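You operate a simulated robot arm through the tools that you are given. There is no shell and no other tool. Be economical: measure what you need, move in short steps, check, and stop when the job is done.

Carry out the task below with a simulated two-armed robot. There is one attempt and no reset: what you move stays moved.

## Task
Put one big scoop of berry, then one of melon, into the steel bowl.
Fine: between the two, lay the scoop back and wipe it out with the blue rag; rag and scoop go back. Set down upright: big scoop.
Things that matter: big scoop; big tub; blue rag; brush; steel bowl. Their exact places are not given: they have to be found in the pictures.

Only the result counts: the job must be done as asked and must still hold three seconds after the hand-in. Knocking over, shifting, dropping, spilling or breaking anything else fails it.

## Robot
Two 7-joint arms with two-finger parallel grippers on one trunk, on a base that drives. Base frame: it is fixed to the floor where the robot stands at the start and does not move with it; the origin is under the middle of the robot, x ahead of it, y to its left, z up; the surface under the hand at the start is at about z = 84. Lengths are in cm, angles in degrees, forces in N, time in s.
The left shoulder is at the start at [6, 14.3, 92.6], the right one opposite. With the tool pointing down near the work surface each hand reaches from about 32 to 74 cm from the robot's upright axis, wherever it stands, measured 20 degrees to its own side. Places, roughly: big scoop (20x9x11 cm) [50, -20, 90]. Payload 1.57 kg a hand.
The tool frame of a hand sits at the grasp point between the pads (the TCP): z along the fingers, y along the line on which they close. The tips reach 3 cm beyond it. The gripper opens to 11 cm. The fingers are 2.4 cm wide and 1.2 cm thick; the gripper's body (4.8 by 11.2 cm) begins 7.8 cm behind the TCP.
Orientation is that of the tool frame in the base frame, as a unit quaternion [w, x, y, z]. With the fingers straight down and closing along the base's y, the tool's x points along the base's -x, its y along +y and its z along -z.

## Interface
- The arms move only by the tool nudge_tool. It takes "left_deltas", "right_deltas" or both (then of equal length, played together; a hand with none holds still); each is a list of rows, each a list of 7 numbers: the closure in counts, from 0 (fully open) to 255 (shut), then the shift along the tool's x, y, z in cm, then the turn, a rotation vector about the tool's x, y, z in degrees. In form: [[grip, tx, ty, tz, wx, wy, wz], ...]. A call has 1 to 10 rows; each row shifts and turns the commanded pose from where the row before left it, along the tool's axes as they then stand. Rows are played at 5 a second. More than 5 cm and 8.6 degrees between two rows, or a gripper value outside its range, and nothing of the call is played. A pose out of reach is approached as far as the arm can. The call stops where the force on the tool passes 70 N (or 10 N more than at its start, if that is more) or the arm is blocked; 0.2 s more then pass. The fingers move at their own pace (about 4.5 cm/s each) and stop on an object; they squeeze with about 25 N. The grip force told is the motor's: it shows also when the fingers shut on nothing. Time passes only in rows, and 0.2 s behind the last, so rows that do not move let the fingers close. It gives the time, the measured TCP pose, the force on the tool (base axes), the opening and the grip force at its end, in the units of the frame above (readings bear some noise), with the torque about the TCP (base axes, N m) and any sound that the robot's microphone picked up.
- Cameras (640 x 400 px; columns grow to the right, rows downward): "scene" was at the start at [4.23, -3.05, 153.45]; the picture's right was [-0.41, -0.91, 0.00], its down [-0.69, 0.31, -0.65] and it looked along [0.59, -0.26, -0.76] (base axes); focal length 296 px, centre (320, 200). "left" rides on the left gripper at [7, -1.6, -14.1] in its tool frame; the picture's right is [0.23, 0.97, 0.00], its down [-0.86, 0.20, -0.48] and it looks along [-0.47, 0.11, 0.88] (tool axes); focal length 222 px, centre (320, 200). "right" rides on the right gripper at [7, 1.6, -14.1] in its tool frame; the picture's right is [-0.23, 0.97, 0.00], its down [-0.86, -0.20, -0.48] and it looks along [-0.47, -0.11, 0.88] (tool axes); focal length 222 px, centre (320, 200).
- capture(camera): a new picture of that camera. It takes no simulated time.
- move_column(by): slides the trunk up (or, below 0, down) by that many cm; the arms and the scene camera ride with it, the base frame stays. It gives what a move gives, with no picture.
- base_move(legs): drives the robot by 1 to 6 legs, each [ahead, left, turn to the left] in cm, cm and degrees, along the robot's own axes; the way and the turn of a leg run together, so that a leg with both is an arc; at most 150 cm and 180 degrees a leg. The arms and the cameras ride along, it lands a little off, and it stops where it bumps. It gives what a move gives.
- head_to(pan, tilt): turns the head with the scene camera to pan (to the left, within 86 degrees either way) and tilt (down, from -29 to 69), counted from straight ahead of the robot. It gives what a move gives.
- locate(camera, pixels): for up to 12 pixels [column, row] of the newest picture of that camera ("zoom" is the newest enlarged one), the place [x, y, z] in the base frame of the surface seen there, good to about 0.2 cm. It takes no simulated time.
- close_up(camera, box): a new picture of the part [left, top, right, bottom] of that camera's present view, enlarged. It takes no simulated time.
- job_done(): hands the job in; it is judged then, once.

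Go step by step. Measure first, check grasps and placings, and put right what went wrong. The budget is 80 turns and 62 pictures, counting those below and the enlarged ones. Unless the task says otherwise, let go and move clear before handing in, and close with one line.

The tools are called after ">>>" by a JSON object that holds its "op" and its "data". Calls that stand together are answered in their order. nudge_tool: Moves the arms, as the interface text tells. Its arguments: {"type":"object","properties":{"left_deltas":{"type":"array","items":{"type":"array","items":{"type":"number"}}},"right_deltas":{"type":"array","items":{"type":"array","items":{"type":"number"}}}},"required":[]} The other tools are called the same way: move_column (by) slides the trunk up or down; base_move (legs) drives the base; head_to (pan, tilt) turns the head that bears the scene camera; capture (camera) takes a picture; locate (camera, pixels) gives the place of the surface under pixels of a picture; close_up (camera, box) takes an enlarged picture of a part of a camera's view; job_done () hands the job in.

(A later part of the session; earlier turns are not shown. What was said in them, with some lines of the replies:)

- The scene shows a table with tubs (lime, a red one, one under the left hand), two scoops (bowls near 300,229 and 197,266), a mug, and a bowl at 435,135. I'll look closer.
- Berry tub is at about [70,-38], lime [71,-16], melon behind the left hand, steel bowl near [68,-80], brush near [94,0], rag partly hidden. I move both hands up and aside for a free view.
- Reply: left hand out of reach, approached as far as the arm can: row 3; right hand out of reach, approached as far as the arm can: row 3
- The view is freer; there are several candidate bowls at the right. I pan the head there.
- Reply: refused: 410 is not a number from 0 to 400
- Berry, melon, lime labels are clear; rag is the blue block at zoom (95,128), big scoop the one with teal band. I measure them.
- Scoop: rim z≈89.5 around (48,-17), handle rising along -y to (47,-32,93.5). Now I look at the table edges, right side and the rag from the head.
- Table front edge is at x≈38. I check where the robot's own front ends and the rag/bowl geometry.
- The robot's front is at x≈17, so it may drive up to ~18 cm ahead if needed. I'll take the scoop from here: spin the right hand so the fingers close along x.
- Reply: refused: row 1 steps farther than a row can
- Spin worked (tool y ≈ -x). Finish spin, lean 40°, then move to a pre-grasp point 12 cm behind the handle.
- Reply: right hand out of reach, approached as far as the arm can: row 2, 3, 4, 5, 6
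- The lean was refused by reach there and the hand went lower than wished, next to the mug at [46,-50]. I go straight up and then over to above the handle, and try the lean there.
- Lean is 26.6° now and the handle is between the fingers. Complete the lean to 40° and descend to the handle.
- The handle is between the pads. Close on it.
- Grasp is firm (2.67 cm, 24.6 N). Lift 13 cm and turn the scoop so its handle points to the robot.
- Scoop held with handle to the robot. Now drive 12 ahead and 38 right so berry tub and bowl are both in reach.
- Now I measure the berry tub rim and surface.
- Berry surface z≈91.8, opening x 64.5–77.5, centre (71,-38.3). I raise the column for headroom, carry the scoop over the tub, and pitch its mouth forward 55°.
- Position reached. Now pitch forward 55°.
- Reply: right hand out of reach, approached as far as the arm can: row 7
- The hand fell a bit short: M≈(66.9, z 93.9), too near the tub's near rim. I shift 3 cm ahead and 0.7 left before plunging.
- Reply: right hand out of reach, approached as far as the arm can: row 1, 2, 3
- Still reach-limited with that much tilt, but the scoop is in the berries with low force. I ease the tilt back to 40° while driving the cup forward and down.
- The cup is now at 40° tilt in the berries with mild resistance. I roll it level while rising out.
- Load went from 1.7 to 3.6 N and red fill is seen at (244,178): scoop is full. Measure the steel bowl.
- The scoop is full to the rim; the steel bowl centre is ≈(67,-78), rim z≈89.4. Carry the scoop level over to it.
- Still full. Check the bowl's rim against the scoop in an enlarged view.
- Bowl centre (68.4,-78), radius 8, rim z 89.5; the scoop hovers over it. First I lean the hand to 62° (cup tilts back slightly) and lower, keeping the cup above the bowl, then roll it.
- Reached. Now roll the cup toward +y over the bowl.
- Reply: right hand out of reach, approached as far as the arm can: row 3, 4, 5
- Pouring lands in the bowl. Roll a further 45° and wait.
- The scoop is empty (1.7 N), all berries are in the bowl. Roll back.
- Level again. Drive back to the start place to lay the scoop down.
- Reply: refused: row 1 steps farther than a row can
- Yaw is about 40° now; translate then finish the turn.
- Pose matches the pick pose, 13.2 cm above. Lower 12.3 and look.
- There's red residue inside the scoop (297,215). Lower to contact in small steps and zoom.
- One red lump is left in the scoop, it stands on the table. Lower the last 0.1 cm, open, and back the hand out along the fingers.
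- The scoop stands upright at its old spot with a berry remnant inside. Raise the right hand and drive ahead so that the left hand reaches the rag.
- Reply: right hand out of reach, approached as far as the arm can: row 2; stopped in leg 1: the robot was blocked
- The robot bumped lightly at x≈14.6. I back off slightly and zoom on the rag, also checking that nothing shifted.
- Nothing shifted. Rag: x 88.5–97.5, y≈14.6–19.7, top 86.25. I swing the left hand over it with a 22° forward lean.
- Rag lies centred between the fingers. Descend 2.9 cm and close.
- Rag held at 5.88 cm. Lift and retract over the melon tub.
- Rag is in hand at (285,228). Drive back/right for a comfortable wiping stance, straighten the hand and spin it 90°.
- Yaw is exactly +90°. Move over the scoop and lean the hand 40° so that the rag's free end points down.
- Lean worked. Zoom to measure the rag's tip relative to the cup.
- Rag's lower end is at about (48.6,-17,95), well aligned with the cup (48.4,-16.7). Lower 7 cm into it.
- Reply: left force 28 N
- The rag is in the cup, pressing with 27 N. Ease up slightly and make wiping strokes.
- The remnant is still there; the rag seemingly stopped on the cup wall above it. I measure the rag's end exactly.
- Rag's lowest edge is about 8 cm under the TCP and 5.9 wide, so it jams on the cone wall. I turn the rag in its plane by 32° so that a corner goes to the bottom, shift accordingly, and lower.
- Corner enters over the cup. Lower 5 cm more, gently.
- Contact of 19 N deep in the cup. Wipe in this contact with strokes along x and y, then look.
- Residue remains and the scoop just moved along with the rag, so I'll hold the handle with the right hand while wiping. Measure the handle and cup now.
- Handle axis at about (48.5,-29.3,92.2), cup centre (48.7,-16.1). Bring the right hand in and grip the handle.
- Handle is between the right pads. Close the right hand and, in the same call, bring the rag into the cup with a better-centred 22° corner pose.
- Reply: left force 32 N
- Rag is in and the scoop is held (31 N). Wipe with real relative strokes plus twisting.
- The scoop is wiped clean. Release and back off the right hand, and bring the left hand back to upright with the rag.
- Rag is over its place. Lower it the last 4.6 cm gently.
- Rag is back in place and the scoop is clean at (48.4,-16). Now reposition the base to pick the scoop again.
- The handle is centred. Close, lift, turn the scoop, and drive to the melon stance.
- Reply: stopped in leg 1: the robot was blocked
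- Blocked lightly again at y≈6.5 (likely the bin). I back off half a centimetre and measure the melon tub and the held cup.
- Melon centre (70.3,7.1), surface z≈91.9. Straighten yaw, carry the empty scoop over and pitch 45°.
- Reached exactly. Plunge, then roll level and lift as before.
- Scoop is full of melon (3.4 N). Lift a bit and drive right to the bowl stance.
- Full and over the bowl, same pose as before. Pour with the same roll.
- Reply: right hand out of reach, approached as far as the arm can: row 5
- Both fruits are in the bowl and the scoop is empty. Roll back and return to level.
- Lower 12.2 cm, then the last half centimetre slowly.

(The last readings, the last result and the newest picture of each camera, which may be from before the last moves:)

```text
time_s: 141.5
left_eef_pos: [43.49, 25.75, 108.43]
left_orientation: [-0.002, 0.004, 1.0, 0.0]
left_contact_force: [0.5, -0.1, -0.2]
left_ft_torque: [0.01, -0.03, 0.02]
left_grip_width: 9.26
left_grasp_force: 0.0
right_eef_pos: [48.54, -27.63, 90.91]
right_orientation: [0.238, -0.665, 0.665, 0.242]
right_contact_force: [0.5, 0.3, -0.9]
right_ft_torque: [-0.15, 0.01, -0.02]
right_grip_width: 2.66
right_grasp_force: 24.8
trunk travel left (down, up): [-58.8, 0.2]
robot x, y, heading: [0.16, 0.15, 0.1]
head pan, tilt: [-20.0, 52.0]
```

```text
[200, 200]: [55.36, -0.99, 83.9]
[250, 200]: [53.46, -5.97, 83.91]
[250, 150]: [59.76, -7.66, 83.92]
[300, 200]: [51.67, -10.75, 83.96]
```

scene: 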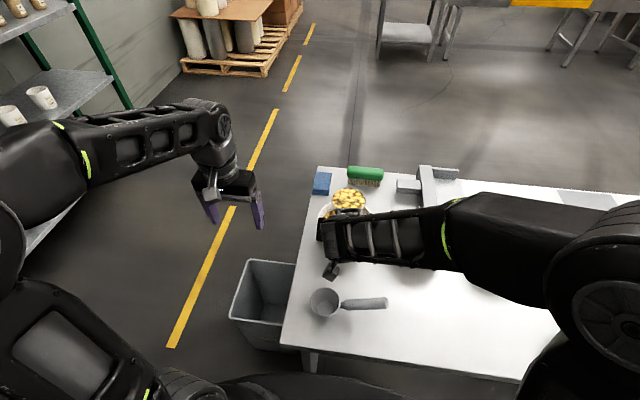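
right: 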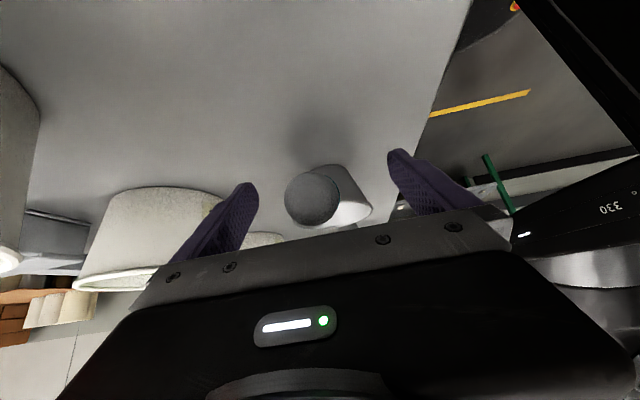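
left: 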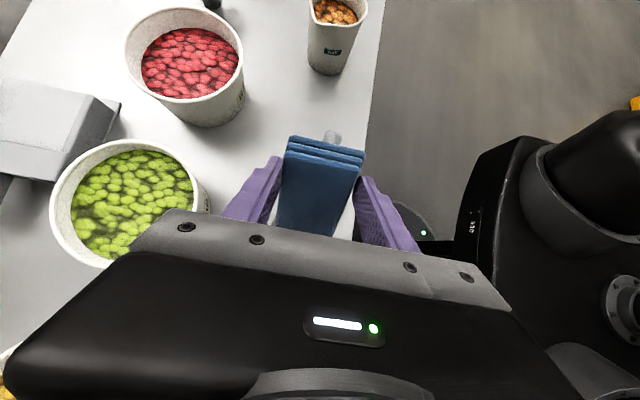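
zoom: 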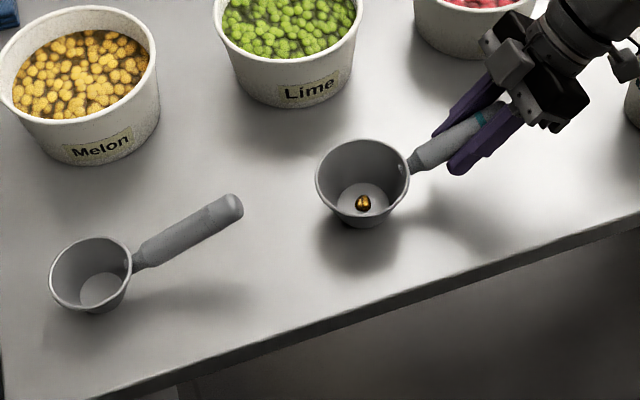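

The scoop stands at its place. Settle, release and withdraw.

>>> {"op": "nudge_tool", "data": {"right_deltas": [[255, 0.08, 0, 0.09, 0, 0, 0], [150, 0, 0, 0, 0, 0, 0], [60, 0, 0, 0, 0, 0, 0], [0, 0, 0, 0, 0, 0, 0], [0, 0, 0, 0, 0, 0, 0], [0, 0, 0, -2, 0, 0, 0], [0, 0, 0, -4, 0, 0, 0], [0, -1.2, 0, -4, 0, 0, 0], [0, -1.2, 0, -2, 0, 0, 0]]}}

>>> {"op": "capture", "data": {"camera": "scene"}}

>>> {"op": "locate", "data": {"camera": "scene", "pixels": [[311, 225], [343, 220], [327, 232], [360, 208]]}}

```text
time_s: 143.5
left_eef_pos: [43.34, 25.74, 108.53]
left_orientation: [-0.002, 0.004, 1.0, 0.0]
left_contact_force: [-0.2, -0.1, -0.7]
left_ft_torque: [-0.03, -0.03, -0.01]
left_grip_width: 9.28
left_grasp_force: 0.0
right_eef_pos: [48.75, -33.24, 101.53]
right_orientation: [0.239, -0.665, 0.665, 0.24]
right_contact_force: [0.3, 0.2, 0.1]
right_ft_torque: [-0.01, 0.0, 0.03]
right_grip_width: 11.01
right_grasp_force: 0.0
trunk travel left (down, up): [-58.8, 0.2]
robot x, y, heading: [0.05, 0.77, -0.1]
head pan, tilt: [-20.0, 52.0]
```

```text
1 pictures are left
```

scene: 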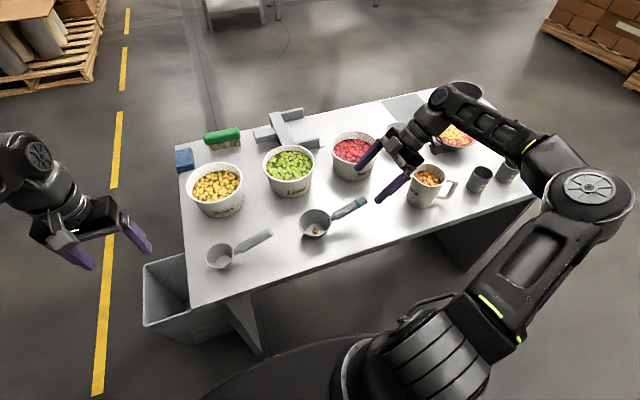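

```text
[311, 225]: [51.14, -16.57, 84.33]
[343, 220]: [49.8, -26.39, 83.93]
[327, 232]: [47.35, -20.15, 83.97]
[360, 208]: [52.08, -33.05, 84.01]
```

The last picture shows everything in place: the scoop is upright at its spot (314,225), the rag is back at (184,160), both fruits are in the steel bowl (455,140), and both hands are clear. I'm handing in.

>>> {"op": "job_done", "data": {}}

```text
The job is handed in.
```

I put one big scoop of berry and then one of melon into the steel bowl. Between the two I laid the scoop back and wiped it clean with the blue rag. The rag and the upright scoop are back in their places; the scoop has a bit of melon left in it.
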